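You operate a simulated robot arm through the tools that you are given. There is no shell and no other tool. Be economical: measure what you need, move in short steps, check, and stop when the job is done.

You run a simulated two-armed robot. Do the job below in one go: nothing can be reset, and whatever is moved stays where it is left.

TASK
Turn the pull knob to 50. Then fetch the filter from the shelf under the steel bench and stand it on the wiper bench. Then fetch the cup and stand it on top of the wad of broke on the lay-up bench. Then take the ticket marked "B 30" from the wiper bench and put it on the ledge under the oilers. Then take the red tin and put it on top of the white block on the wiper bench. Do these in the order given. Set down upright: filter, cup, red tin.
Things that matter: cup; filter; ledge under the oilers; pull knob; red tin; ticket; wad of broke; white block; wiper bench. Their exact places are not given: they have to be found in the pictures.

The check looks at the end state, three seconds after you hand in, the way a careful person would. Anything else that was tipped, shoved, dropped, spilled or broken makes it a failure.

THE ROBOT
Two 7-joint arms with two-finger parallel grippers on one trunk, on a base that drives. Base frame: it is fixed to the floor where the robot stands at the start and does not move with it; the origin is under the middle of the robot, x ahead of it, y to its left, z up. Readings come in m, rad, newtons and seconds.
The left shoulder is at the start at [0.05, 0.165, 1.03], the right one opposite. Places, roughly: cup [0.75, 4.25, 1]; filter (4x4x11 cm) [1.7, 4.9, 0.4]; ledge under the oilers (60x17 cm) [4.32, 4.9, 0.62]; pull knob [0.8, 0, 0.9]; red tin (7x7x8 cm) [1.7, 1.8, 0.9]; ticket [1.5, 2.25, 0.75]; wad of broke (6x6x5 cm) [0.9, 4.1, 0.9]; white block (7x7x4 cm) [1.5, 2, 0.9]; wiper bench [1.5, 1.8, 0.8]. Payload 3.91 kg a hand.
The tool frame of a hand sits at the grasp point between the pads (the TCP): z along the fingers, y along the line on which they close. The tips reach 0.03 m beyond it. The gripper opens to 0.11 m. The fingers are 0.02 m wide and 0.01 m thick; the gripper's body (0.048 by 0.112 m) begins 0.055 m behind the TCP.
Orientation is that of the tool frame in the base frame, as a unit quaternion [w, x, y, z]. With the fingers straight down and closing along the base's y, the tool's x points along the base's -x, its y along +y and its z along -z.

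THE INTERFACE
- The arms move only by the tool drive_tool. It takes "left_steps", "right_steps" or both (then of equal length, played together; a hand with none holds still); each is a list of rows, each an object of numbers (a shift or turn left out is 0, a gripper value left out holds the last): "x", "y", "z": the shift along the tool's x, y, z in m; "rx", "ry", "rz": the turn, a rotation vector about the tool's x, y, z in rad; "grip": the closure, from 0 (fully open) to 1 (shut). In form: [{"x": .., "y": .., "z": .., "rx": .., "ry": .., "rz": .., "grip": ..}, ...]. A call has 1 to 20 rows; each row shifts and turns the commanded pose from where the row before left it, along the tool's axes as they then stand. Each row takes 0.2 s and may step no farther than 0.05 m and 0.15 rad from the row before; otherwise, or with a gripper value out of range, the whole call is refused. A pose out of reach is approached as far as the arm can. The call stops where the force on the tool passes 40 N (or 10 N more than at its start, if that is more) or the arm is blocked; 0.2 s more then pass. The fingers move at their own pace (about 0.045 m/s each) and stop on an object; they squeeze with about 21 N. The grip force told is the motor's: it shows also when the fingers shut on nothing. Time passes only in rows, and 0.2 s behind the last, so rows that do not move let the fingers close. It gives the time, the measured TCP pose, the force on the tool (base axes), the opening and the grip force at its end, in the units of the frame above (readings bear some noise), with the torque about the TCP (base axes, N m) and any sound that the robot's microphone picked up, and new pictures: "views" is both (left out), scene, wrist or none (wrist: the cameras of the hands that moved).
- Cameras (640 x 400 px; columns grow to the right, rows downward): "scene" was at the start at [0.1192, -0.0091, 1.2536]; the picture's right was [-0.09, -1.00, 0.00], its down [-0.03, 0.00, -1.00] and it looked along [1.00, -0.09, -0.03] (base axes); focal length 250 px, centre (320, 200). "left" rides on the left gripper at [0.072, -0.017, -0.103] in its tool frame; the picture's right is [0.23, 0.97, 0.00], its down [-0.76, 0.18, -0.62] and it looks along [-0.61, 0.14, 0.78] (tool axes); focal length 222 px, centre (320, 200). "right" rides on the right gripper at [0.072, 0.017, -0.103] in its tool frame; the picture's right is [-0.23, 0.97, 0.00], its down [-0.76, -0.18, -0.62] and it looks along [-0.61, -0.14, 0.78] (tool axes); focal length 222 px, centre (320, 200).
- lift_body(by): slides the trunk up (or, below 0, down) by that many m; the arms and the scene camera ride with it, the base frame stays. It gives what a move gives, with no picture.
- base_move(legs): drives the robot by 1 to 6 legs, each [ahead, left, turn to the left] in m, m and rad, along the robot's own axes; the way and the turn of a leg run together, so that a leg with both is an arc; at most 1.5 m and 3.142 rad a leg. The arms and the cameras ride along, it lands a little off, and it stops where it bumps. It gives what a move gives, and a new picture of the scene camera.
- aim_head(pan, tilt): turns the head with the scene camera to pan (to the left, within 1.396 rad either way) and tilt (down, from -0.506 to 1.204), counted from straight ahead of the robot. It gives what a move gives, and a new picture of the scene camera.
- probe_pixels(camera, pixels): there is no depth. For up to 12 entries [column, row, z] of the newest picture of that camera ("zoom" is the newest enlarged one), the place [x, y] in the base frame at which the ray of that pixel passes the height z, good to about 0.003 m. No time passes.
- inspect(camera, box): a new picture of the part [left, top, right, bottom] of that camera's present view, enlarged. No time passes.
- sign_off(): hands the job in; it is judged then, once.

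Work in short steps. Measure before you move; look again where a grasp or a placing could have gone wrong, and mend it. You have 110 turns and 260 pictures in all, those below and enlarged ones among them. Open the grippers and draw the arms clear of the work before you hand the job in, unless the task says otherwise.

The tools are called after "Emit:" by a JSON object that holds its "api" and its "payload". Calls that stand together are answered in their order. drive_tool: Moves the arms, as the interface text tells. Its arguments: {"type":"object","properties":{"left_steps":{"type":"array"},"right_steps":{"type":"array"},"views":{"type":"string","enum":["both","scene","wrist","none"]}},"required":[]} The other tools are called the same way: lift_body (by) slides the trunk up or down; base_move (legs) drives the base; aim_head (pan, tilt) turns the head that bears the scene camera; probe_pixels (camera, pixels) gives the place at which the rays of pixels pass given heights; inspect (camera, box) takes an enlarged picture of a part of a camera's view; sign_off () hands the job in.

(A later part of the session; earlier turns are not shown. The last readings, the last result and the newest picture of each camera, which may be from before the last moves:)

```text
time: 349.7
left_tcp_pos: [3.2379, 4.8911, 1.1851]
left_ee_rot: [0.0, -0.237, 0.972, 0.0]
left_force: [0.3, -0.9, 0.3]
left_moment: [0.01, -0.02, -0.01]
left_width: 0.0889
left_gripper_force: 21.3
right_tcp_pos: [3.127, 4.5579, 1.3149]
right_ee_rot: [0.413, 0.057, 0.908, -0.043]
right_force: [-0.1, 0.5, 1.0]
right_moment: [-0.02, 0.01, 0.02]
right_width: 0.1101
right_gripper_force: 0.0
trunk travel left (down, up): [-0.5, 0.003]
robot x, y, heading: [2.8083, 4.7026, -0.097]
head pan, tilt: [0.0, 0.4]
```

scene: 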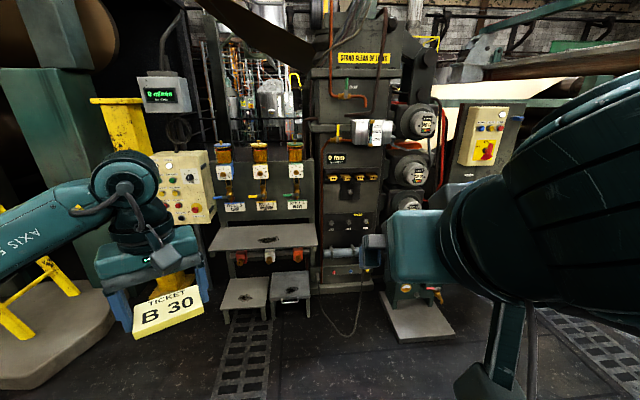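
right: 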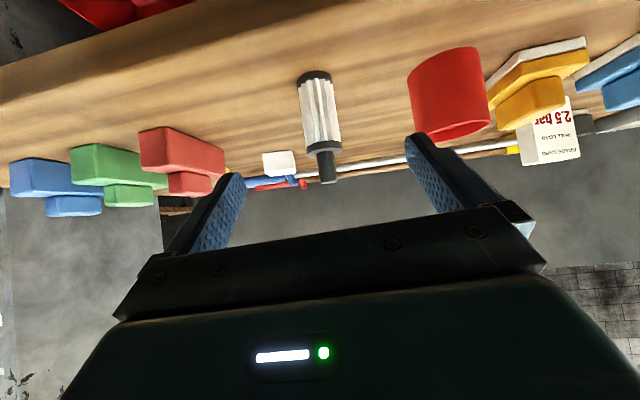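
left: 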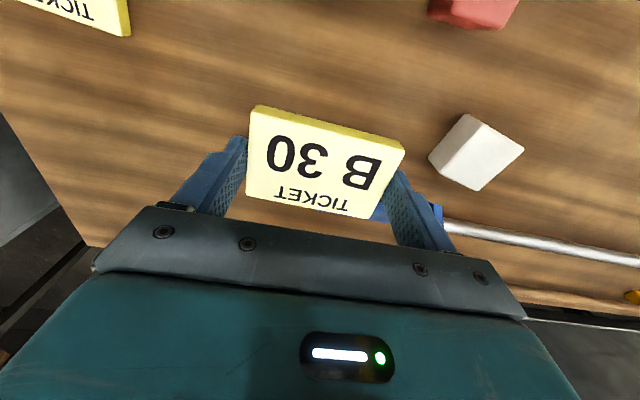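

The ledge is the shelf at (263,237) beneath the three amber oilers. I zoom and measure its corners and floor obstacles.

Emit:
{"api": "inspect", "payload": {"camera": "scene", "box": [190, 130, 340, 330]}}

Emit:
{"api": "probe_pixels", "payload": {"camera": "scene", "pixels": [[209, 250, 0.62], [318, 246, 0.62], [216, 227, 0.62], [313, 223, 0.62], [268, 239, 0.62], [222, 323, 0], [268, 320, 0], [310, 317, 0], [270, 300, 0.2], [220, 308, 0.2]]}}

```text
2.00 times, centred on (265, 230) of scene
```

zoom: 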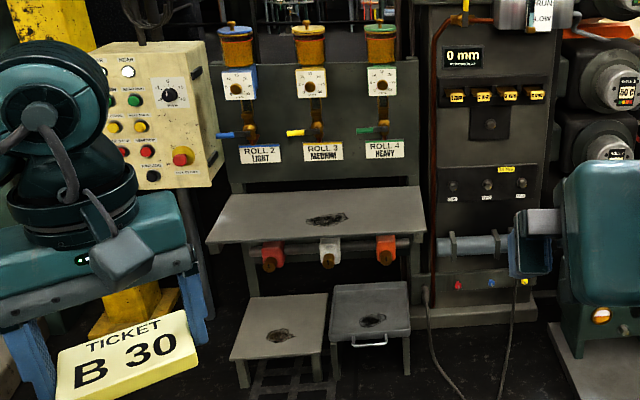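

```text
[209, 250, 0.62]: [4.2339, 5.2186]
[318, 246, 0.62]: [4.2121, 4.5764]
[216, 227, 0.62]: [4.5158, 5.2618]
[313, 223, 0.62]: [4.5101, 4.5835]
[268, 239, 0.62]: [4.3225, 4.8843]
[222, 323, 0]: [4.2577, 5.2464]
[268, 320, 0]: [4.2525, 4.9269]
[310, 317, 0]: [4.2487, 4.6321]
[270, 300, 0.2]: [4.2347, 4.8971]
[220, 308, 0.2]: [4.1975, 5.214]
```

Ledge front ≈x 4.22, y 4.58–5.22, z≈0.62. I square up (turn +0.1), approach to x≈3.6 and look again.

Emit:
{"api": "base_move", "payload": {"legs": [[0, 0, 0.1], [0.78, 0, 0]]}}

Emit:
{"api": "aim_head", "payload": {"pan": 0.1, "tilt": 0.75}}

```text
time: 354.4
left_tcp_pos: [3.9909, 4.9248, 1.1846]
left_ee_rot: [0.0, -0.278, 0.961, 0.001]
left_force: [0.3, -0.3, -0.3]
left_moment: [-0.01, 0.05, 0.01]
left_width: 0.0887
left_gripper_force: 20.4
right_tcp_pos: [3.9104, 4.5845, 1.3154]
right_ee_rot: [0.414, 0.019, 0.91, -0.026]
right_force: [0.4, -0.1, 0.3]
right_moment: [0.04, -0.04, 0.0]
right_width: 0.11
right_gripper_force: 0.1
trunk travel left (down, up): [-0.5, 0.003]
robot x, y, heading: [3.5771, 4.6929, -0.016]
head pan, tilt: [0.0, 0.4]
```

scene: 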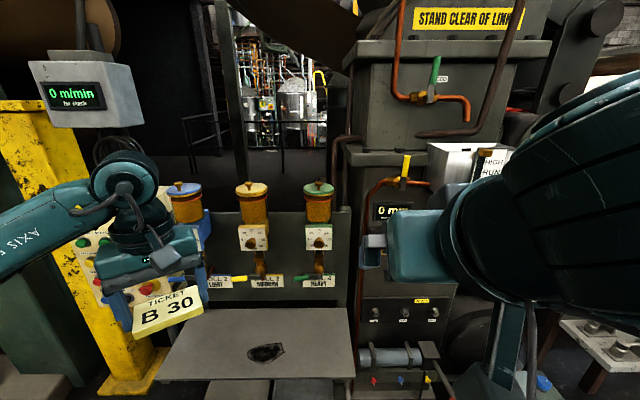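

```text
time: 355.2
left_tcp_pos: [3.9906, 4.9238, 1.1846]
left_ee_rot: [0.0, -0.279, 0.96, 0.001]
left_force: [0.6, -0.4, 0.2]
left_moment: [0.01, 0.0, 0.01]
left_width: 0.089
left_gripper_force: 21.7
right_tcp_pos: [3.9095, 4.5831, 1.316]
right_ee_rot: [0.415, 0.018, 0.909, -0.025]
right_force: [-0.7, 0.7, 0.5]
right_moment: [0.0, 0.03, 0.03]
right_width: 0.1099
right_gripper_force: 0.0
trunk travel left (down, up): [-0.5, 0.003]
robot x, y, heading: [3.5793, 4.6963, -0.015]
head pan, tilt: [0.099, 0.75]
```

scene: 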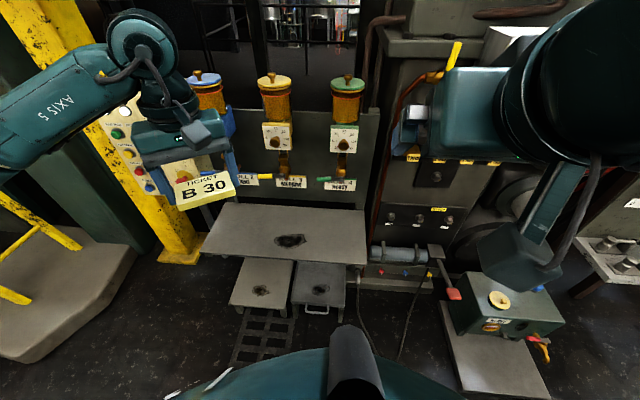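

I triangulate the ledge height using its front corners from this nearer view.

Emit:
{"api": "probe_pixels", "payload": {"camera": "scene", "pixels": [[202, 253, 0.62], [368, 264, 0.62], [217, 203, 0.62], [362, 211, 0.62], [202, 253, 0.68], [368, 264, 0.68], [217, 203, 0.68], [290, 240, 0.62], [270, 130, 0.95], [340, 145, 0.95]]}}

Emit:
{"api": "inspect", "payload": {"camera": "scene", "box": [190, 60, 380, 320]}}

```text
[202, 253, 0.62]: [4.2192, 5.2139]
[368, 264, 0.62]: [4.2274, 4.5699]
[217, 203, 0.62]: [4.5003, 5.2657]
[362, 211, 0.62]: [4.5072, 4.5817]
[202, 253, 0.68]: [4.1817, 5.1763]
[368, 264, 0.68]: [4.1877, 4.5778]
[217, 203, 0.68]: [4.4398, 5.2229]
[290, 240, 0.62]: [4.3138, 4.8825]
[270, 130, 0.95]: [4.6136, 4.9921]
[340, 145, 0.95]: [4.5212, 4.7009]
```

```text
1.54 times, centred on (285, 190) of scene
```

zoom: 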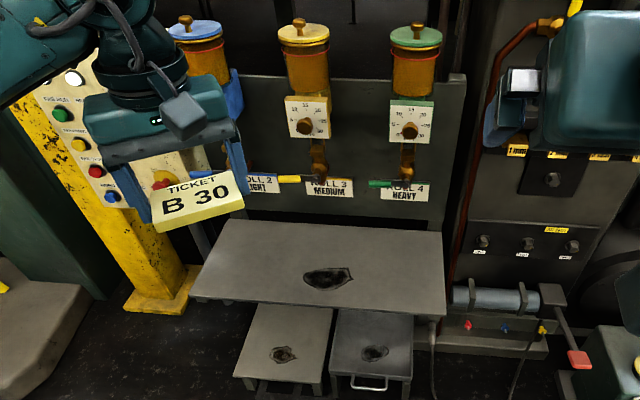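

Both views agree on z=0.62 (front x≈4.22). I'll set the ticket at ≈[4.29,4.76]. First retract the right hand, move the base to ≈[3.83,4.60], lower the trunk 0.35.

Emit:
{"api": "drive_tool", "payload": {"right_steps": [{"z": -0.0375, "x": 0.0328}, {"z": -0.0375, "x": 0.0328}, {"z": -0.03, "x": 0.026}], "views": "none"}}

Emit:
{"api": "base_move", "payload": {"legs": [[0.24, -0.09, 0.015]]}}

Emit:
{"api": "lift_body", "payload": {"by": -0.33}}

Emit:
{"api": "drive_tool", "payload": {"left_steps": [{"rz": 0.113}, {"rz": 0.113}, {"rz": 0.113}, {"rz": 0.113}, {"rz": 0.113}], "views": "both"}}

```text
time: 355.8
left_tcp_pos: [3.9904, 4.9246, 1.1847]
left_ee_rot: [0.0, -0.279, 0.96, 0.001]
left_force: [0.5, -0.5, -0.2]
left_moment: [0.01, 0.01, 0.0]
left_width: 0.0892
left_gripper_force: 21.7
right_tcp_pos: [3.8476, 4.5667, 1.2927]
right_ee_rot: [0.327, 0.091, 0.94, -0.037]
right_force: [9.0, 1.6, -3.9]
right_moment: [-0.21, -0.41, -0.6]
right_width: 0.1103
right_gripper_force: 0.0
right hand out of reach, approached as far as the arm can: row 2, 3
trunk travel left (down, up): [-0.5, 0.003]
robot x, y, heading: [3.5753, 4.6953, -0.01]
head pan, tilt: [0.099, 0.75]
stopped in row 3 (right hand): the force on the tool passed its limit (the readings are from after the stop); the commanded pose is now the measured one
```

```text
time: 357.7
left_tcp_pos: [4.2254, 4.8402, 1.1844]
left_ee_rot: [0.0, -0.285, 0.958, 0.001]
left_force: [-0.1, 0.3, -1.0]
left_moment: [0.0, 0.03, 0.05]
left_width: 0.0892
left_gripper_force: 21.6
right_tcp_pos: [4.0863, 4.4804, 1.2932]
right_ee_rot: [0.327, 0.083, 0.941, -0.034]
right_force: [11.4, -4.1, -3.3]
right_moment: [0.05, -0.02, 0.16]
right_width: 0.1101
right_gripper_force: 0.0
trunk travel left (down, up): [-0.5, 0.003]
robot x, y, heading: [3.8163, 4.6091, -0.001]
head pan, tilt: [0.099, 0.75]
```

scene: 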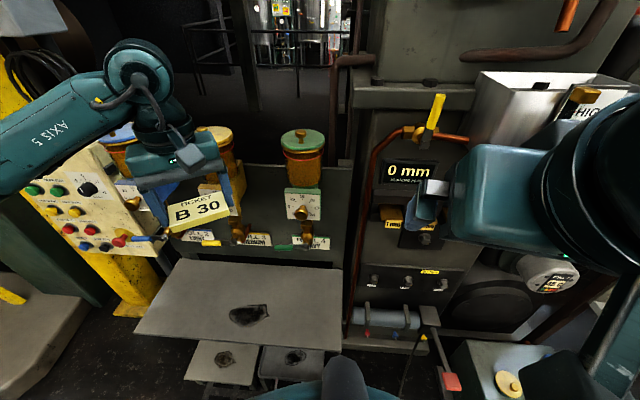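

```text
time: 360.9
left_tcp_pos: [4.2239, 4.8394, 0.8545]
left_ee_rot: [0.0, -0.286, 0.958, 0.001]
left_force: [0.4, -0.3, 0.0]
left_moment: [-0.03, -0.03, -0.01]
left_width: 0.0892
left_gripper_force: 20.8
right_tcp_pos: [4.0852, 4.4809, 0.9635]
right_ee_rot: [0.325, 0.084, 0.941, -0.036]
right_force: [0.2, -0.5, 0.1]
right_moment: [-0.04, -0.01, 0.01]
right_width: 0.1101
right_gripper_force: 0.0
trunk travel left (down, up): [-0.17, 0.333]
robot x, y, heading: [3.8169, 4.6044, 0.003]
head pan, tilt: [0.099, 0.75]
```

```text
time: 362.1
left_tcp_pos: [4.2247, 4.8393, 0.855]
left_ee_rot: [0.0, -0.006, 1.0, 0.001]
left_force: [0.5, -0.3, -0.3]
left_moment: [0.03, -0.03, -0.03]
left_width: 0.0892
left_gripper_force: 21.0
right_tcp_pos: [4.086, 4.4805, 0.9619]
right_ee_rot: [0.326, 0.083, 0.941, -0.035]
right_force: [-0.1, 0.0, 0.2]
right_moment: [-0.02, -0.02, -0.02]
right_width: 0.11
right_gripper_force: 0.2
trunk travel left (down, up): [-0.17, 0.333]
robot x, y, heading: [3.8104, 4.6057, 0.002]
head pan, tilt: [0.099, 0.75]
```

scene: 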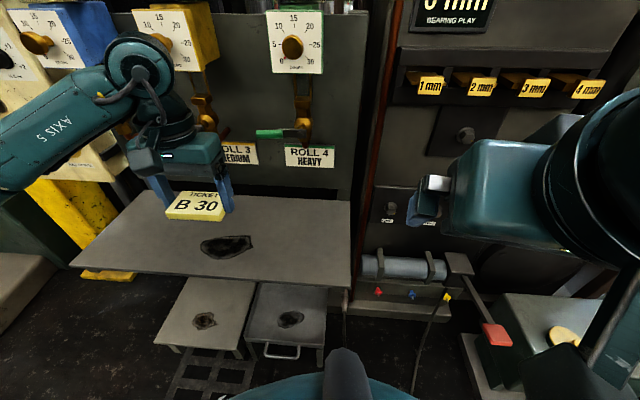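
left: 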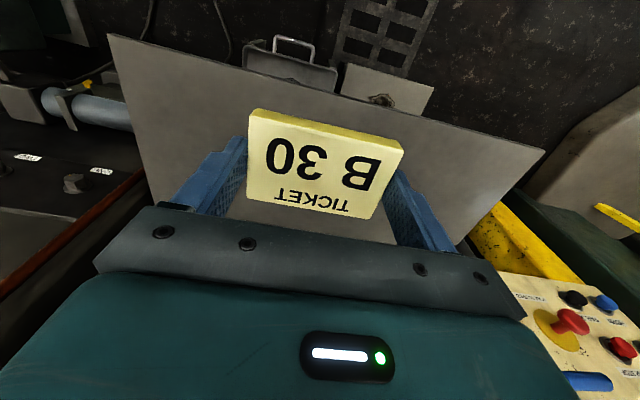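

Hand squared. I move to [4.29,4.77] and descend toward the ledge.

Emit:
{"api": "drive_tool", "payload": {"left_steps": [{"x": -0.033, "y": -0.035}, {"x": -0.032, "y": -0.035}, {"z": 0.05}, {"z": 0.05}, {"z": 0.05}], "views": "both"}}

```text
time: 363.3
left_tcp_pos: [4.2927, 4.7699, 0.7046]
left_ee_rot: [0.0, -0.007, 1.0, 0.001]
left_force: [-0.6, -0.3, -0.1]
left_moment: [0.0, 0.0, 0.0]
left_width: 0.0888
left_gripper_force: 20.8
right_tcp_pos: [4.0857, 4.4799, 0.9623]
right_ee_rot: [0.326, 0.083, 0.941, -0.035]
right_force: [1.0, 0.4, -0.3]
right_moment: [0.0, 0.01, 0.0]
right_width: 0.1097
right_gripper_force: 0.0
trunk travel left (down, up): [-0.17, 0.333]
robot x, y, heading: [3.814, 4.6076, 0.006]
head pan, tilt: [0.099, 0.75]
```

scene: 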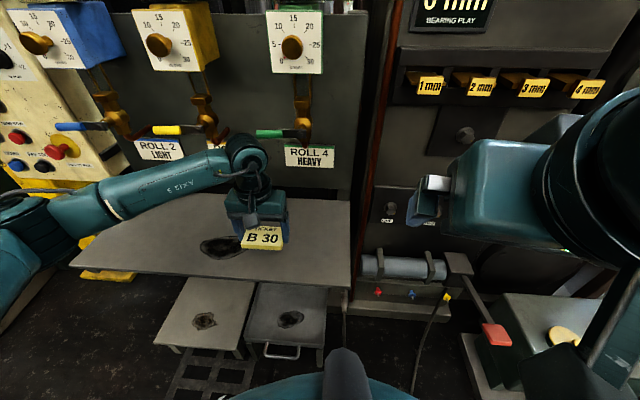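
left: 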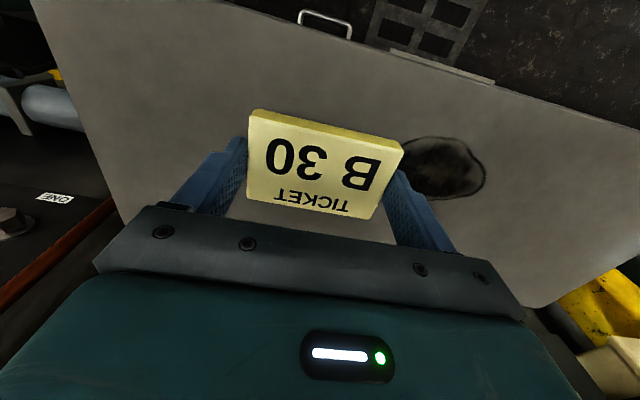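

I shift 2 cm off the stain and lower in small steps to contact.

Emit:
{"api": "drive_tool", "payload": {"left_steps": [{"y": -0.02}, {"z": 0.02}, {"z": 0.015}], "views": "none"}}

Emit:
{"api": "drive_tool", "payload": {"left_steps": [{"z": 0.006}, {}], "views": "none"}}

Emit:
{"api": "drive_tool", "payload": {"left_steps": [{"z": 0.005}, {}], "views": "none"}}

Emit:
{"api": "drive_tool", "payload": {"left_steps": [{"z": 0.004}, {}], "views": "wrist"}}

```text
time: 364.1
left_tcp_pos: [4.2889, 4.7515, 0.6703]
left_ee_rot: [-0.001, -0.008, 1.0, 0.001]
left_force: [0.1, 0.7, -1.5]
left_moment: [0.0, 0.04, 0.03]
left_width: 0.0896
left_gripper_force: 21.4
right_tcp_pos: [4.0854, 4.4801, 0.9626]
right_ee_rot: [0.326, 0.083, 0.941, -0.035]
right_force: [0.0, 0.3, 0.6]
right_moment: [-0.01, -0.03, 0.02]
right_width: 0.1098
right_gripper_force: 0.1
trunk travel left (down, up): [-0.17, 0.333]
robot x, y, heading: [3.819, 4.6068, 0.008]
head pan, tilt: [0.099, 0.75]
```

```text
time: 364.7
left_tcp_pos: [4.2906, 4.7517, 0.6651]
left_ee_rot: [-0.001, -0.008, 1.0, 0.001]
left_force: [0.4, 0.0, -0.3]
left_moment: [0.02, -0.01, 0.01]
left_width: 0.089
left_gripper_force: 21.0
right_tcp_pos: [4.0867, 4.4804, 0.9629]
right_ee_rot: [0.326, 0.083, 0.941, -0.035]
right_force: [-0.3, -0.3, 0.2]
right_moment: [-0.01, 0.03, 0.02]
right_width: 0.1098
right_gripper_force: 0.0
trunk travel left (down, up): [-0.17, 0.333]
robot x, y, heading: [3.8139, 4.6042, 0.008]
head pan, tilt: [0.099, 0.75]
```

```text
time: 365.3
left_tcp_pos: [4.2906, 4.7518, 0.6587]
left_ee_rot: [-0.001, -0.007, 1.0, 0.001]
left_force: [0.1, -0.3, -0.2]
left_moment: [0.0, 0.0, 0.0]
left_width: 0.0891
left_gripper_force: 21.0
right_tcp_pos: [4.086, 4.4794, 0.9625]
right_ee_rot: [0.326, 0.082, 0.941, -0.035]
right_force: [0.1, 0.1, 0.0]
right_moment: [-0.01, 0.01, 0.0]
right_width: 0.11
right_gripper_force: 0.1
trunk travel left (down, up): [-0.17, 0.333]
robot x, y, heading: [3.8128, 4.6047, 0.001]
head pan, tilt: [0.099, 0.75]
```

```text
time: 365.9
left_tcp_pos: [4.2921, 4.7506, 0.6552]
left_ee_rot: [-0.001, -0.008, 1.0, 0.001]
left_force: [1.0, 0.6, -0.6]
left_moment: [0.05, -0.03, 0.0]
left_width: 0.0893
left_gripper_force: 21.2
right_tcp_pos: [4.087, 4.4793, 0.9632]
right_ee_rot: [0.326, 0.083, 0.941, -0.036]
right_force: [-0.8, 0.3, 0.5]
right_moment: [-0.01, 0.02, 0.03]
right_width: 0.11
right_gripper_force: 0.0
trunk travel left (down, up): [-0.17, 0.333]
robot x, y, heading: [3.8163, 4.6035, 0.003]
head pan, tilt: [0.099, 0.75]
```

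left: 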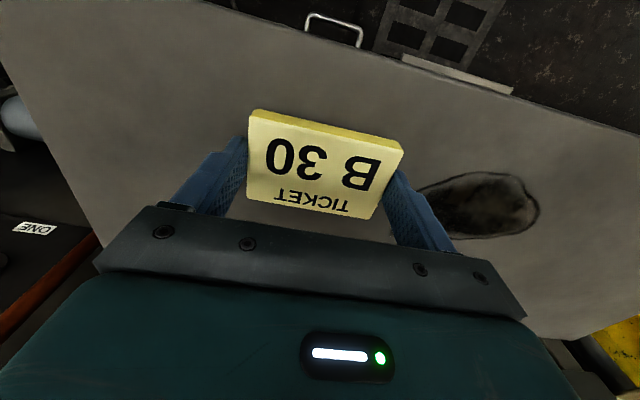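

No contact yet; I go on in 5 mm steps.

Emit:
{"api": "drive_tool", "payload": {"left_steps": [{"z": 0.005}, {}], "views": "none"}}

Emit:
{"api": "drive_tool", "payload": {"left_steps": [{"z": 0.004}, {}], "views": "none"}}

Emit:
{"api": "drive_tool", "payload": {"left_steps": [{"z": 0.004}, {}], "views": "none"}}

Emit:
{"api": "drive_tool", "payload": {"left_steps": [{"z": 0.004}, {}], "views": "wrist"}}

```text
time: 366.5
left_tcp_pos: [4.2913, 4.7509, 0.6495]
left_ee_rot: [-0.001, -0.007, 1.0, 0.001]
left_force: [0.2, -0.6, -0.5]
left_moment: [-0.01, -0.02, 0.0]
left_width: 0.0889
left_gripper_force: 21.4
right_tcp_pos: [4.0872, 4.4805, 0.9626]
right_ee_rot: [0.326, 0.083, 0.941, -0.036]
right_force: [0.4, 0.2, 0.2]
right_moment: [0.01, 0.01, 0.0]
right_width: 0.1099
right_gripper_force: 0.1
trunk travel left (down, up): [-0.17, 0.333]
robot x, y, heading: [3.8193, 4.6028, 0.006]
head pan, tilt: [0.099, 0.75]
```

```text
time: 367.1
left_tcp_pos: [4.2909, 4.7505, 0.6505]
left_ee_rot: [0.002, -0.008, 1.0, 0.0]
left_force: [-5.3, 4.7, 22.1]
left_moment: [-0.36, 0.24, -0.1]
left_width: 0.0893
left_gripper_force: 20.5
right_tcp_pos: [4.0851, 4.4807, 0.9635]
right_ee_rot: [0.327, 0.083, 0.941, -0.035]
right_force: [-0.2, 0.1, -0.2]
right_moment: [0.01, 0.01, 0.01]
right_width: 0.1101
right_gripper_force: 0.0
trunk travel left (down, up): [-0.17, 0.333]
robot x, y, heading: [3.8161, 4.6081, 0.005]
head pan, tilt: [0.099, 0.75]
```

```text
time: 367.5
left_tcp_pos: [4.2922, 4.7509, 0.6496]
left_ee_rot: [0.003, -0.008, 1.0, 0.001]
left_force: [-4.3, 0.3, 15.0]
left_moment: [0.74, 0.29, 0.24]
left_width: 0.0893
left_gripper_force: 21.3
right_tcp_pos: [4.0854, 4.48, 0.9613]
right_ee_rot: [0.326, 0.082, 0.941, -0.037]
right_force: [-0.4, -0.1, -0.1]
right_moment: [0.0, -0.02, -0.03]
right_width: 0.1099
right_gripper_force: 0.0
trunk travel left (down, up): [-0.17, 0.333]
robot x, y, heading: [3.8155, 4.605, 0.007]
head pan, tilt: [0.099, 0.75]
stopped in row 1 (left hand): the force on the tool passed its limit (the readings are from after the stop); the commanded pose is now the measured one
```

```text
time: 368.0
left_tcp_pos: [4.2945, 4.7504, 0.6508]
left_ee_rot: [0.005, -0.009, 1.0, -0.001]
left_force: [-5.5, 0.6, 17.2]
left_moment: [0.75, 0.37, 0.38]
left_width: 0.0887
left_gripper_force: 21.1
right_tcp_pos: [4.0855, 4.4797, 0.9601]
right_ee_rot: [0.325, 0.082, 0.941, -0.039]
right_force: [0.6, 0.6, -0.1]
right_moment: [0.01, 0.01, -0.01]
right_width: 0.11
right_gripper_force: 0.1
trunk travel left (down, up): [-0.17, 0.333]
robot x, y, heading: [3.8155, 4.6055, 0.003]
head pan, tilt: [0.099, 0.75]
stopped in row 2 (left hand): the force on the tool passed its limit (the readings are from after the stop); the commanded pose is now the measured one
```

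left: 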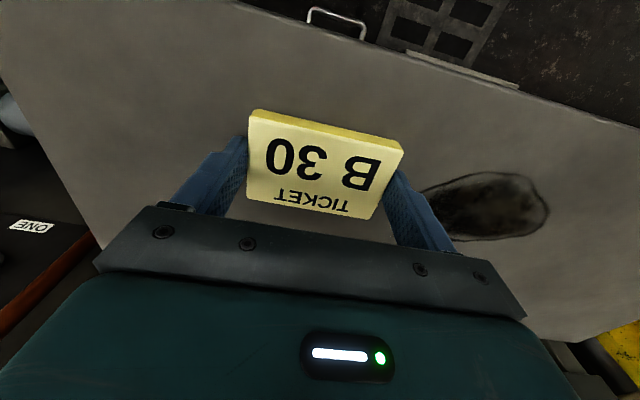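

Contact with the ledge at TCP z≈0.65 (ledge ≈0.62). I release and lift straight up.

Emit:
{"api": "drive_tool", "payload": {"left_steps": [{"grip": 0.1}, {"grip": 0.0}, {}, {"z": -0.03}, {"z": -0.05}, {"z": -0.05}, {"z": -0.05}], "views": "both"}}

```text
time: 369.6
left_tcp_pos: [4.2919, 4.7521, 0.8296]
left_ee_rot: [0.002, -0.008, 1.0, -0.001]
left_force: [0.2, 0.5, 0.2]
left_moment: [-0.01, -0.02, 0.0]
left_width: 0.11
left_gripper_force: 0.2
right_tcp_pos: [4.0854, 4.4797, 0.9606]
right_ee_rot: [0.325, 0.083, 0.941, -0.037]
right_force: [-0.3, 0.0, -0.1]
right_moment: [0.01, 0.0, -0.01]
right_width: 0.1098
right_gripper_force: 0.2
trunk travel left (down, up): [-0.17, 0.333]
robot x, y, heading: [3.8157, 4.6019, 0.008]
head pan, tilt: [0.099, 0.75]
```

scene: 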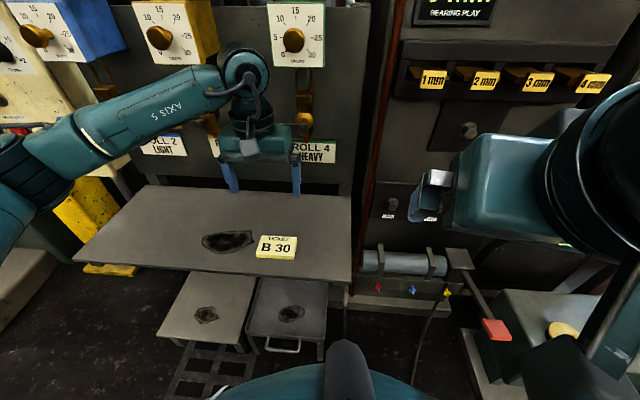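
left: 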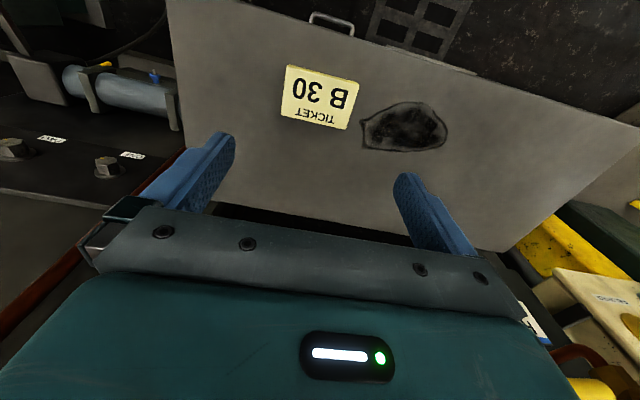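

The ticket lies on the ledge. I retreat, raise the trunk, and drive back to the wiper bench for the red tin.

Emit:
{"api": "base_move", "payload": {"legs": [[-1.05, 0, 0], [0, 0, -1.58], [1.3, 0, 0], [1.3, 0, 0], [0, 0, -2.15]]}}

Emit:
{"api": "lift_body", "payload": {"by": 0.33}}

Emit:
{"api": "aim_head", "payload": {"pan": 0.6, "tilt": 0.5}}

```text
time: 396.2
left_tcp_pos: [2.2655, 2.1143, 0.8283]
left_ee_rot: [-0.002, 0.962, -0.272, -0.003]
left_force: [1.2, 0.2, -0.3]
left_moment: [-0.04, 0.0, -0.02]
left_width: 0.1098
left_gripper_force: 0.1
right_tcp_pos: [2.5846, 2.2332, 0.9612]
right_ee_rot: [-0.126, 0.881, -0.341, -0.302]
right_force: [-0.3, 0.1, 1.1]
right_moment: [-0.01, -0.02, 0.0]
right_width: 0.1099
right_gripper_force: 0.0
trunk travel left (down, up): [-0.17, 0.333]
robot x, y, heading: [2.7461, 1.9842, 2.583]
head pan, tilt: [0.099, 0.75]
```

scene: 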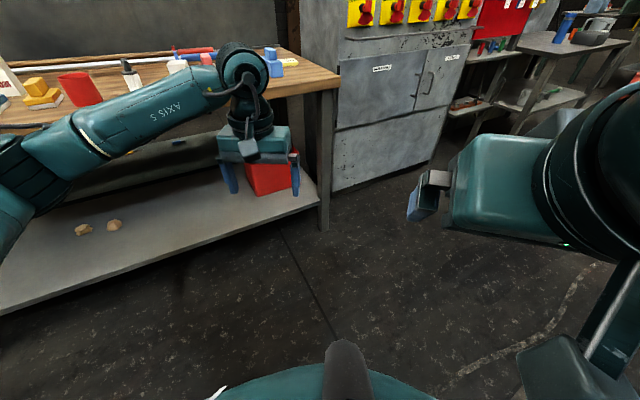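

```text
time: 399.5
left_tcp_pos: [2.2647, 2.1143, 1.1585]
left_ee_rot: [-0.002, 0.962, -0.272, -0.003]
left_force: [-0.3, 0.9, -0.2]
left_moment: [-0.02, 0.02, -0.01]
left_width: 0.1099
left_gripper_force: 0.0
right_tcp_pos: [2.5847, 2.2337, 1.2902]
right_ee_rot: [-0.127, 0.881, -0.343, -0.302]
right_force: [-0.9, -0.4, -0.4]
right_moment: [-0.02, 0.0, -0.01]
right_width: 0.1098
right_gripper_force: 0.1
trunk travel left (down, up): [-0.5, 0.003]
robot x, y, heading: [2.7476, 1.9832, 2.579]
head pan, tilt: [0.099, 0.75]
```

```text
time: 400.4
left_tcp_pos: [2.2663, 2.1149, 1.1585]
left_ee_rot: [-0.002, 0.962, -0.271, -0.003]
left_force: [-0.7, 0.5, -0.3]
left_moment: [-0.02, -0.03, -0.02]
left_width: 0.11
left_gripper_force: 0.0
right_tcp_pos: [2.5848, 2.2341, 1.2913]
right_ee_rot: [-0.127, 0.881, -0.341, -0.303]
right_force: [0.1, 0.4, -0.2]
right_moment: [-0.01, -0.01, -0.01]
right_width: 0.1096
right_gripper_force: 0.1
trunk travel left (down, up): [-0.5, 0.003]
robot x, y, heading: [2.7445, 1.9804, 2.585]
head pan, tilt: [0.6, 0.499]
```

scene: 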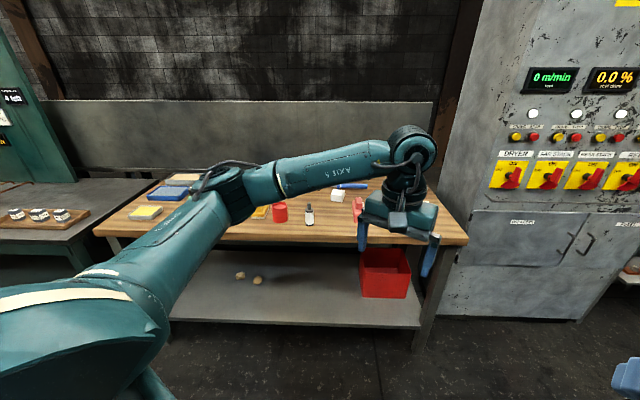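

I move the base diagonally to ≈[2.13,1.95] with the left hand at z 1.16 over the bench.

Emit:
{"api": "base_move", "payload": {"legs": [[0.505, 0.35, 0]]}}

Emit:
{"api": "drive_tool", "payload": {"left_steps": [{"z": -0.02}], "views": "wrist"}}

```text
time: 403.9
left_tcp_pos: [1.6518, 2.0862, 1.1583]
left_ee_rot: [-0.003, 0.963, -0.271, -0.002]
left_force: [0.7, 0.4, 1.0]
left_moment: [-0.03, -0.02, 0.01]
left_width: 0.11
left_gripper_force: 0.1
right_tcp_pos: [1.9696, 2.2033, 1.292]
right_ee_rot: [-0.127, 0.881, -0.342, -0.302]
right_force: [-0.6, 0.5, 0.1]
right_moment: [0.02, 0.01, -0.01]
right_width: 0.1099
right_gripper_force: 0.1
trunk travel left (down, up): [-0.5, 0.003]
robot x, y, heading: [2.13, 1.9518, 2.587]
head pan, tilt: [0.6, 0.499]
```

scene: 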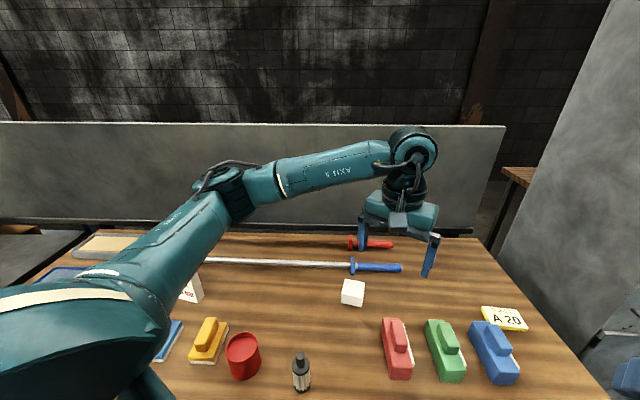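

```text
time: 404.3
left_tcp_pos: [1.65, 2.0837, 1.1792]
left_ee_rot: [-0.002, 0.963, -0.271, -0.003]
left_force: [0.3, -0.3, -0.1]
left_moment: [-0.02, -0.01, 0.0]
left_width: 0.1101
left_gripper_force: 0.0
right_tcp_pos: [1.9714, 2.2037, 1.2912]
right_ee_rot: [-0.127, 0.881, -0.342, -0.302]
right_force: [-0.2, 0.0, 0.4]
right_moment: [0.01, -0.02, -0.01]
right_width: 0.1102
right_gripper_force: 0.1
trunk travel left (down, up): [-0.5, 0.003]
robot x, y, heading: [2.1335, 1.9556, 2.585]
head pan, tilt: [0.6, 0.499]
```

left: 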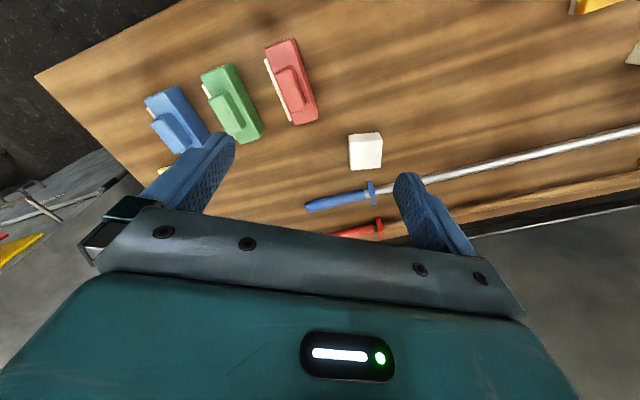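

I measure block and tin from both pictures.

Emit:
{"api": "probe_pixels", "payload": {"camera": "left", "pixels": [[365, 150, 0.88], [365, 150, 0.89], [348, 136, 0.885], [379, 133, 0.885], [381, 168, 0.885], [350, 169, 0.885]]}}

Emit:
{"api": "probe_pixels", "payload": {"camera": "scene", "pixels": [[353, 287, 0.885], [242, 345, 0.925], [242, 345, 0.915], [300, 368, 0.95], [209, 330, 0.9], [210, 362, 0.85], [243, 378, 0.845]]}}

Emit:
{"api": "inspect", "payload": {"camera": "scene", "box": [140, 260, 440, 400]}}

```text
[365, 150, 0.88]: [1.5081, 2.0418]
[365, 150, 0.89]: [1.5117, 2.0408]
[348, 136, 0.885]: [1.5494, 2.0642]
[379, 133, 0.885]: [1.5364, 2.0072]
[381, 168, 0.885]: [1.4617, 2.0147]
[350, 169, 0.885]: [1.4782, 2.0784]
```

```text
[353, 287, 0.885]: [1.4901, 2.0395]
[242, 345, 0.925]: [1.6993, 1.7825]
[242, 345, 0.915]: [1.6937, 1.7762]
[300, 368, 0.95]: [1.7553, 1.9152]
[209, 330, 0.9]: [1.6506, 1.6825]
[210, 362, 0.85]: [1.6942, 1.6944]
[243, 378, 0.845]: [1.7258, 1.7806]
```

```text
2.13 times, centred on (290, 330) of scene
```

zoom: 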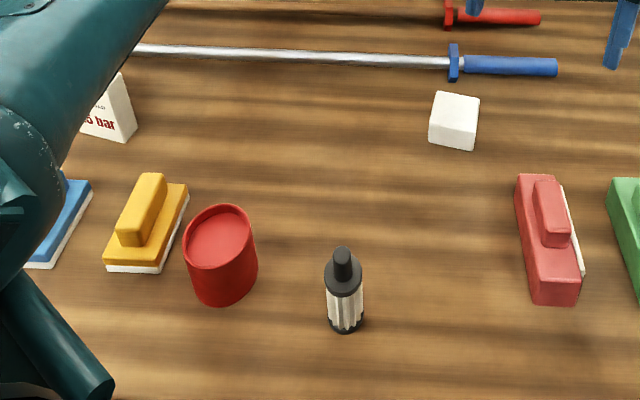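

Tin rim ≈[1.697,1.781]; block ≈[1.503,2.041]. To avoid the yellow wiper and filter I want the fingers closing roughly along x; I rotate the hand −2.2 rad while moving above the tin at safe height.

Emit:
{"api": "drive_tool", "payload": {"left_steps": [{"rz": -0.147}, {"rz": -0.147}, {"rz": -0.147}, {"rz": -0.147}, {"rz": -0.147}, {"rz": -0.147}, {"rz": -0.147}, {"rz": -0.147}, {"rz": -0.147}, {"rz": -0.147}, {"rz": -0.147}, {"rz": -0.147}, {"rz": -0.147}, {"rz": -0.147}, {"rz": -0.147}], "views": "wrist"}}

```text
time: 407.5
left_tcp_pos: [1.6526, 2.0845, 1.1788]
left_ee_rot: [-0.003, 0.675, 0.738, 0.001]
left_force: [-0.5, -0.4, -0.3]
left_moment: [-0.01, 0.02, 0.01]
left_width: 0.1098
left_gripper_force: 0.1
right_tcp_pos: [1.9698, 2.2041, 1.291]
right_ee_rot: [-0.126, 0.881, -0.342, -0.302]
right_force: [0.6, -0.2, 0.5]
right_moment: [0.02, 0.0, -0.02]
right_width: 0.1099
right_gripper_force: 0.0
trunk travel left (down, up): [-0.5, 0.003]
robot x, y, heading: [2.1281, 1.9522, 2.58]
head pan, tilt: [0.6, 0.499]
```

left: 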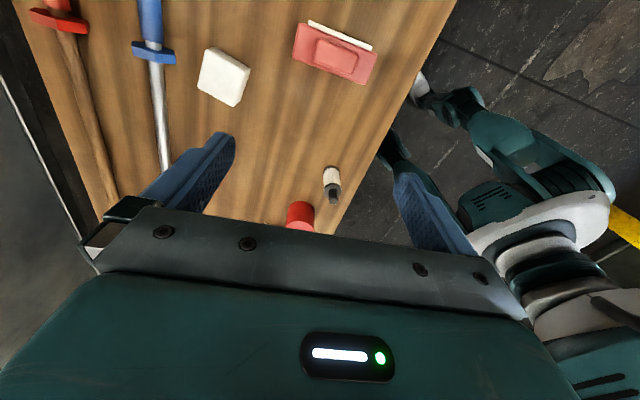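

Rotation reached (tool y ≈ +x). I move over the tin and lower to z≈1.05.

Emit:
{"api": "drive_tool", "payload": {"left_steps": [{"x": -0.044, "y": 0.003}, {"x": -0.044, "y": 0.003}, {"x": -0.044, "y": 0.003}, {"x": -0.044, "y": 0.003}, {"x": -0.044, "y": 0.003}, {"x": -0.044, "y": 0.002}, {"x": -0.042}, {"z": 0.04}, {"z": 0.04}, {"z": 0.04}], "views": "both"}}

```text
time: 409.7
left_tcp_pos: [1.6924, 1.7817, 1.0558]
left_ee_rot: [-0.004, 0.676, 0.737, 0.0]
left_force: [-1.2, 0.6, -0.7]
left_moment: [0.0, -0.04, 0.01]
left_width: 0.1098
left_gripper_force: 0.0
right_tcp_pos: [1.9693, 2.2033, 1.2905]
right_ee_rot: [-0.127, 0.881, -0.342, -0.302]
right_force: [0.0, 0.3, 0.1]
right_moment: [0.01, -0.01, -0.01]
right_width: 0.1102
right_gripper_force: 0.0
trunk travel left (down, up): [-0.5, 0.003]
robot x, y, heading: [2.1342, 1.9547, 2.584]
head pan, tilt: [0.6, 0.499]
```

scene: 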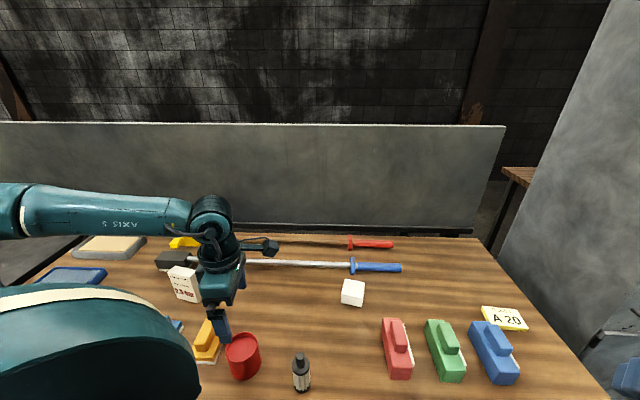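
left: 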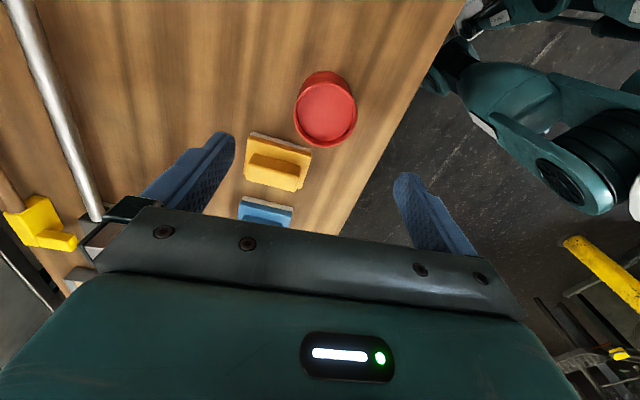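

Tin rim centre at (326,112); refine its position.

Emit:
{"api": "probe_pixels", "payload": {"camera": "left", "pixels": [[326, 112, 0.925], [326, 112, 0.915], [297, 110, 0.925], [356, 112, 0.925], [326, 145, 0.925], [276, 165, 0.9], [310, 170, 0.86]]}}

Emit:
{"api": "probe_pixels", "payload": {"camera": "scene", "pixels": [[242, 345, 0.925], [242, 346, 0.92], [352, 286, 0.885], [300, 360, 0.955]]}}

```text
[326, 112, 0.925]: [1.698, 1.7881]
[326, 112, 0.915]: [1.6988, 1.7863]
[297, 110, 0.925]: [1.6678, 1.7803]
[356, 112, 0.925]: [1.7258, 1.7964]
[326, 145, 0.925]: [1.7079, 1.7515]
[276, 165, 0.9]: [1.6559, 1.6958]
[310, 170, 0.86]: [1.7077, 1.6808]
```

```text
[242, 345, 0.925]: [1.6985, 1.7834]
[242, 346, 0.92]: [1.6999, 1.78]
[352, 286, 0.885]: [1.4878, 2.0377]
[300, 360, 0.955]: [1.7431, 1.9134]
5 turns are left
```

Few turns remain, so I combine: align, descend to z≈0.886, grip, lift 0.15, and carry over the block.

Emit:
{"api": "drive_tool", "payload": {"left_steps": [{"x": 0.0025, "y": 0.0055}, {"z": 0.05}, {"z": 0.05}, {"z": 0.04}, {"z": 0.03}, {"grip": 0.3}, {"grip": 0.5}, {"grip": 0.6}, {"grip": 0.6}, {}, {}, {"z": -0.05}, {"z": -0.05}, {"z": -0.05}], "views": "wrist"}}

Emit:
{"api": "drive_tool", "payload": {"left_steps": [{"x": 0.0388, "y": -0.0245}, {"x": 0.0388, "y": -0.0245}, {"x": 0.0388, "y": -0.0245}, {"x": 0.0388, "y": -0.0245}, {"x": 0.0388, "y": -0.0245}, {"x": 0.0388, "y": -0.0245}, {"x": 0.0382, "y": -0.0245}, {}], "views": "both"}}

Emit:
{"api": "inspect", "payload": {"camera": "scene", "box": [270, 180, 430, 320]}}

```text
time: 412.7
left_tcp_pos: [1.6991, 1.784, 1.0371]
left_ee_rot: [-0.004, 0.676, 0.737, 0.0]
left_force: [-0.6, 0.1, -2.4]
left_moment: [0.0, -0.01, 0.02]
left_width: 0.0668
left_gripper_force: 20.7
right_tcp_pos: [1.9709, 2.2045, 1.2905]
right_ee_rot: [-0.126, 0.881, -0.341, -0.302]
right_force: [0.6, -0.2, 0.4]
right_moment: [0.01, 0.0, 0.04]
right_width: 0.1099
right_gripper_force: 0.1
trunk travel left (down, up): [-0.5, 0.003]
robot x, y, heading: [2.1326, 1.9515, 2.583]
head pan, tilt: [0.6, 0.499]
```

left: 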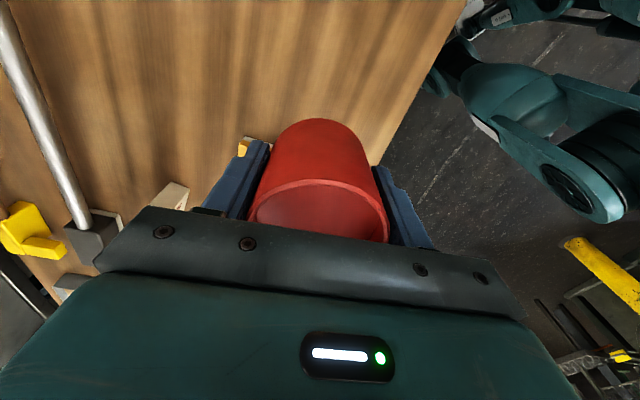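

```text
time: 414.5
left_tcp_pos: [1.507, 2.0408, 1.042]
left_ee_rot: [-0.004, 0.677, 0.736, -0.001]
left_force: [0.2, 0.0, -0.8]
left_moment: [0.04, 0.02, -0.05]
left_width: 0.0669
left_gripper_force: 20.8
right_tcp_pos: [1.9698, 2.2026, 1.2911]
right_ee_rot: [-0.126, 0.881, -0.342, -0.302]
right_force: [0.7, -0.6, -1.0]
right_moment: [0.02, -0.01, 0.01]
right_width: 0.1098
right_gripper_force: 0.0
trunk travel left (down, up): [-0.5, 0.003]
robot x, y, heading: [2.131, 1.9551, 2.583]
head pan, tilt: [0.6, 0.499]
```

scene: 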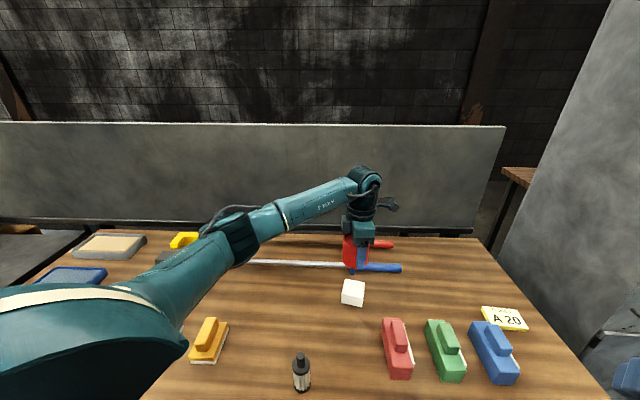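
left: 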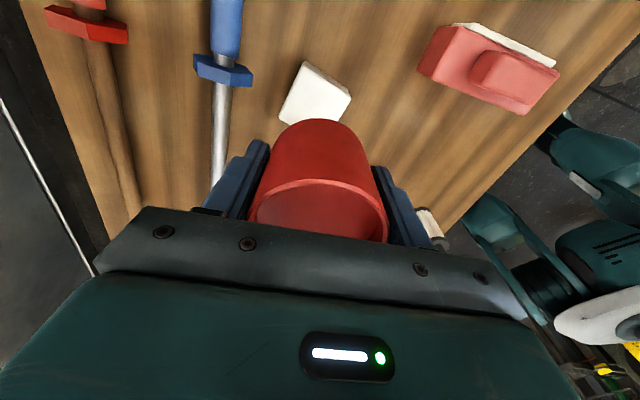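

```text
2.86 times, centred on (350, 250) of scene
4 turns are left
```

zoom: 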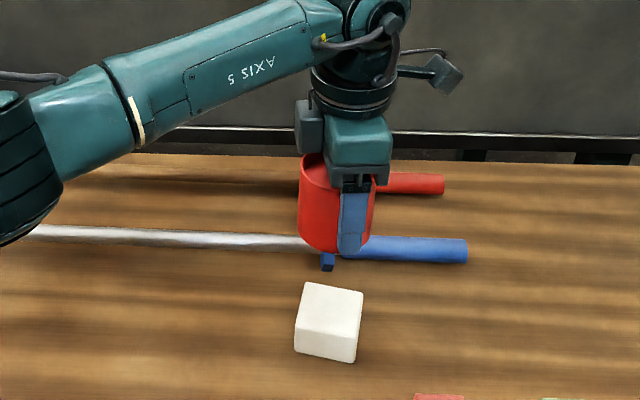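

I probe block and tin positions, then lower 7 cm (tin bottom ≈0.93, block top ≈0.885) and look again.

Emit:
{"api": "probe_pixels", "payload": {"camera": "zoom", "pixels": [[331, 309, 0.885], [310, 284, 0.885], [363, 292, 0.885], [295, 351, 0.845], [355, 362, 0.845], [361, 330, 0.865], [336, 236, 1.0]]}}

Emit:
{"api": "probe_pixels", "payload": {"camera": "left", "pixels": [[306, 61, 0.885], [350, 95, 0.885], [280, 112, 0.885], [306, 61, 0.845]]}}

Emit:
{"api": "drive_tool", "payload": {"left_steps": [{"z": 0.035}, {"z": 0.035}, {}], "views": "both"}}

Emit:
{"api": "inspect", "payload": {"camera": "scene", "box": [310, 230, 410, 310]}}

Emit:
{"api": "inspect", "payload": {"camera": "left", "box": [220, 40, 420, 190]}}

```text
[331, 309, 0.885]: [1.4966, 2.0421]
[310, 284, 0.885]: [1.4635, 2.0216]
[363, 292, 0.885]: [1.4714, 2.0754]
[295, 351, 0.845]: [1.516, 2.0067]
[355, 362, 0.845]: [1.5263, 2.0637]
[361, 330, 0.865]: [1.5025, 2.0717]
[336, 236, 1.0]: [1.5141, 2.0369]
```

```text
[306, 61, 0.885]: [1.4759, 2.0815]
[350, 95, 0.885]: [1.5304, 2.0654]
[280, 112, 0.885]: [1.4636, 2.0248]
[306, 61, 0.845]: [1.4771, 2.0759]
```

```text
time: 415.3
left_tcp_pos: [1.506, 2.0416, 0.9699]
left_ee_rot: [-0.004, 0.676, 0.737, 0.0]
left_force: [0.8, 0.1, -0.8]
left_moment: [0.05, -0.01, 0.03]
left_width: 0.0671
left_gripper_force: 21.1
right_tcp_pos: [1.9704, 2.2044, 1.2911]
right_ee_rot: [-0.126, 0.881, -0.342, -0.302]
right_force: [-0.4, -0.4, -0.2]
right_moment: [0.04, 0.01, 0.02]
right_width: 0.1101
right_gripper_force: 0.1
trunk travel left (down, up): [-0.5, 0.003]
robot x, y, heading: [2.1332, 1.9535, 2.585]
head pan, tilt: [0.6, 0.499]
```

scene: 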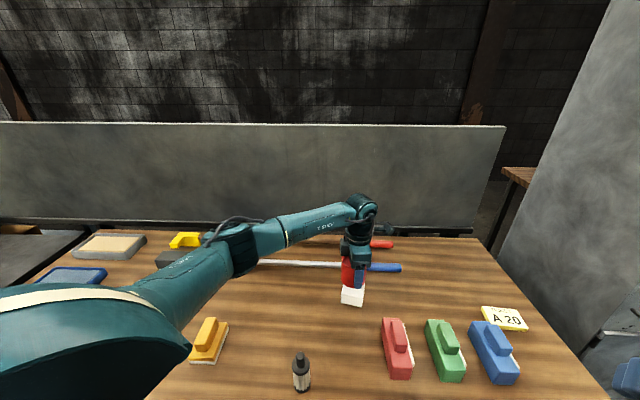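
left: 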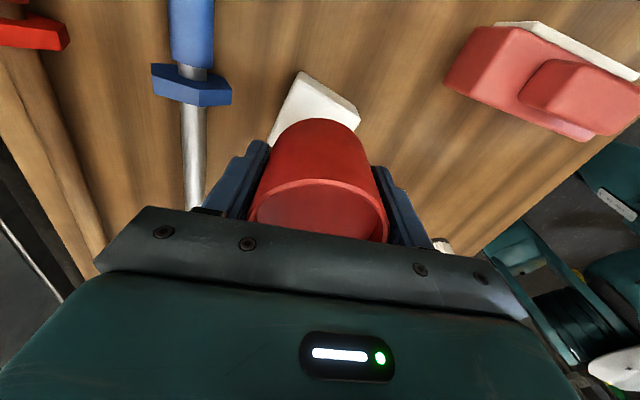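

```text
5.00 times, centred on (360, 270) of scene
```

zoom: 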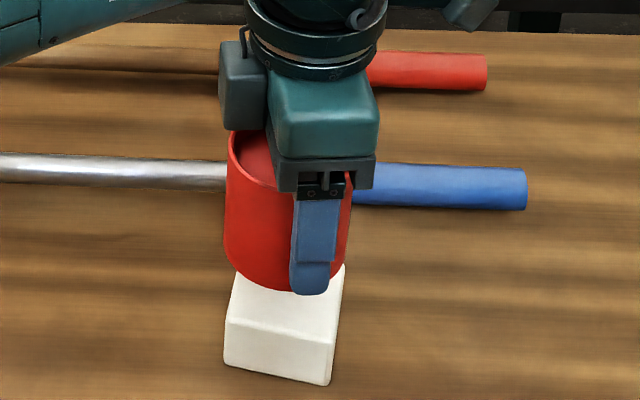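

```text
2.67 times, centred on (320, 115) of left
3 turns are left
```

zoom: 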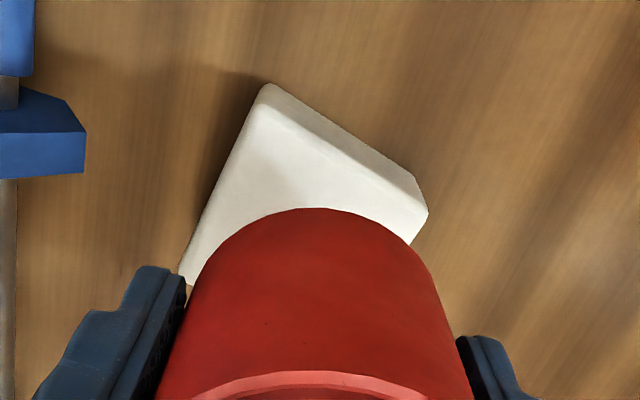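

Block centre ≈[1.496,2.043]; the tin must shift −0.010 in x. I align and lower in small steps to contact.

Emit:
{"api": "drive_tool", "payload": {"left_steps": [{"x": 0.0024, "y": -0.01}, {"z": 0.02}, {"z": 0.015}], "views": "none"}}

Emit:
{"api": "drive_tool", "payload": {"left_steps": [{"z": 0.004}, {}], "views": "none"}}

Emit:
{"api": "drive_tool", "payload": {"left_steps": [{"z": 0.004}, {}], "views": "none"}}

Emit:
{"api": "drive_tool", "payload": {"left_steps": [{"z": 0.004}, {}], "views": "wrist"}}

Emit:
{"api": "inspect", "payload": {"camera": "scene", "box": [310, 230, 410, 310]}}

```text
time: 416.1
left_tcp_pos: [1.4945, 2.0412, 0.934]
left_ee_rot: [-0.003, 0.676, 0.737, 0.0]
left_force: [0.5, 0.5, -1.4]
left_moment: [-0.01, 0.02, 0.02]
left_width: 0.0669
left_gripper_force: 21.2
right_tcp_pos: [1.9704, 2.2043, 1.2922]
right_ee_rot: [-0.126, 0.881, -0.342, -0.302]
right_force: [0.3, 0.3, 0.2]
right_moment: [-0.02, -0.03, 0.0]
right_width: 0.11
right_gripper_force: 0.0
trunk travel left (down, up): [-0.5, 0.003]
robot x, y, heading: [2.1301, 1.9509, 2.582]
head pan, tilt: [0.6, 0.499]
```

```text
time: 416.7
left_tcp_pos: [1.4943, 2.0421, 0.93]
left_ee_rot: [-0.003, 0.677, 0.736, 0.001]
left_force: [0.2, -0.7, -1.4]
left_moment: [0.0, 0.0, 0.0]
left_width: 0.0669
left_gripper_force: 20.5
right_tcp_pos: [1.9699, 2.2036, 1.2909]
right_ee_rot: [-0.128, 0.881, -0.342, -0.302]
right_force: [-0.2, 0.9, -0.2]
right_moment: [0.01, 0.02, -0.01]
right_width: 0.1099
right_gripper_force: 0.1
trunk travel left (down, up): [-0.5, 0.003]
robot x, y, heading: [2.1318, 1.9555, 2.58]
head pan, tilt: [0.6, 0.499]
```

```text
time: 417.3
left_tcp_pos: [1.4951, 2.0419, 0.9281]
left_ee_rot: [-0.004, 0.676, 0.736, 0.0]
left_force: [-1.6, -0.8, 6.4]
left_moment: [-0.2, -0.26, -0.05]
left_width: 0.067
left_gripper_force: 21.3
right_tcp_pos: [1.9707, 2.2031, 1.2922]
right_ee_rot: [-0.125, 0.881, -0.341, -0.302]
right_force: [0.0, -0.4, 1.0]
right_moment: [0.01, 0.03, -0.02]
right_width: 0.1102
right_gripper_force: 0.0
trunk travel left (down, up): [-0.5, 0.003]
robot x, y, heading: [2.13, 1.948, 2.581]
head pan, tilt: [0.6, 0.499]
```

```text
time: 417.9
left_tcp_pos: [1.4945, 2.0421, 0.9237]
left_ee_rot: [-0.004, 0.676, 0.737, 0.0]
left_force: [-2.3, -0.3, 14.8]
left_moment: [-0.16, -0.28, -0.12]
left_width: 0.0665
left_gripper_force: 21.1
right_tcp_pos: [1.9719, 2.2032, 1.291]
right_ee_rot: [-0.126, 0.881, -0.341, -0.302]
right_force: [0.0, 0.4, -0.6]
right_moment: [-0.01, -0.01, -0.01]
right_width: 0.1099
right_gripper_force: 0.0
trunk travel left (down, up): [-0.5, 0.003]
robot x, y, heading: [2.1332, 1.9556, 2.581]
head pan, tilt: [0.6, 0.499]
```

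left: 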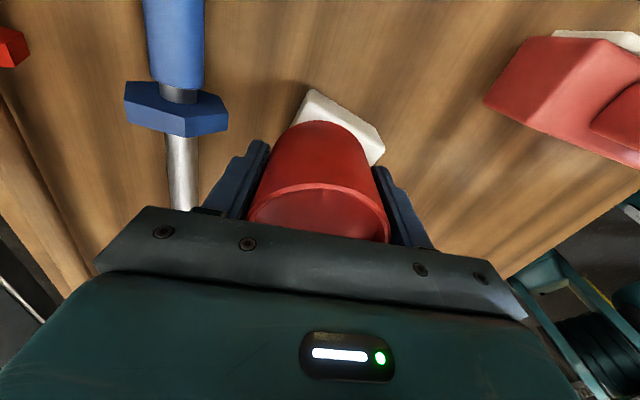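

```text
5.00 times, centred on (360, 270) of scene
2 turns are left
```

zoom: 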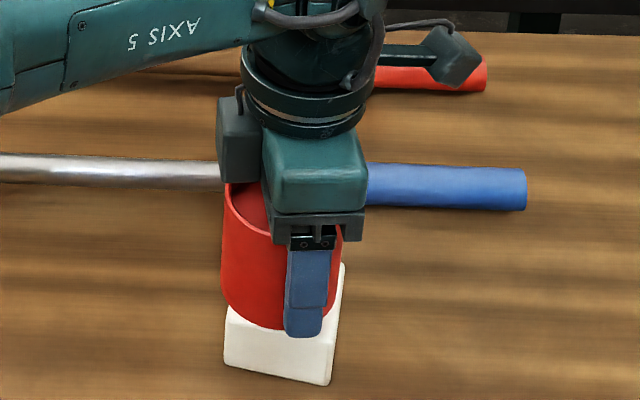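

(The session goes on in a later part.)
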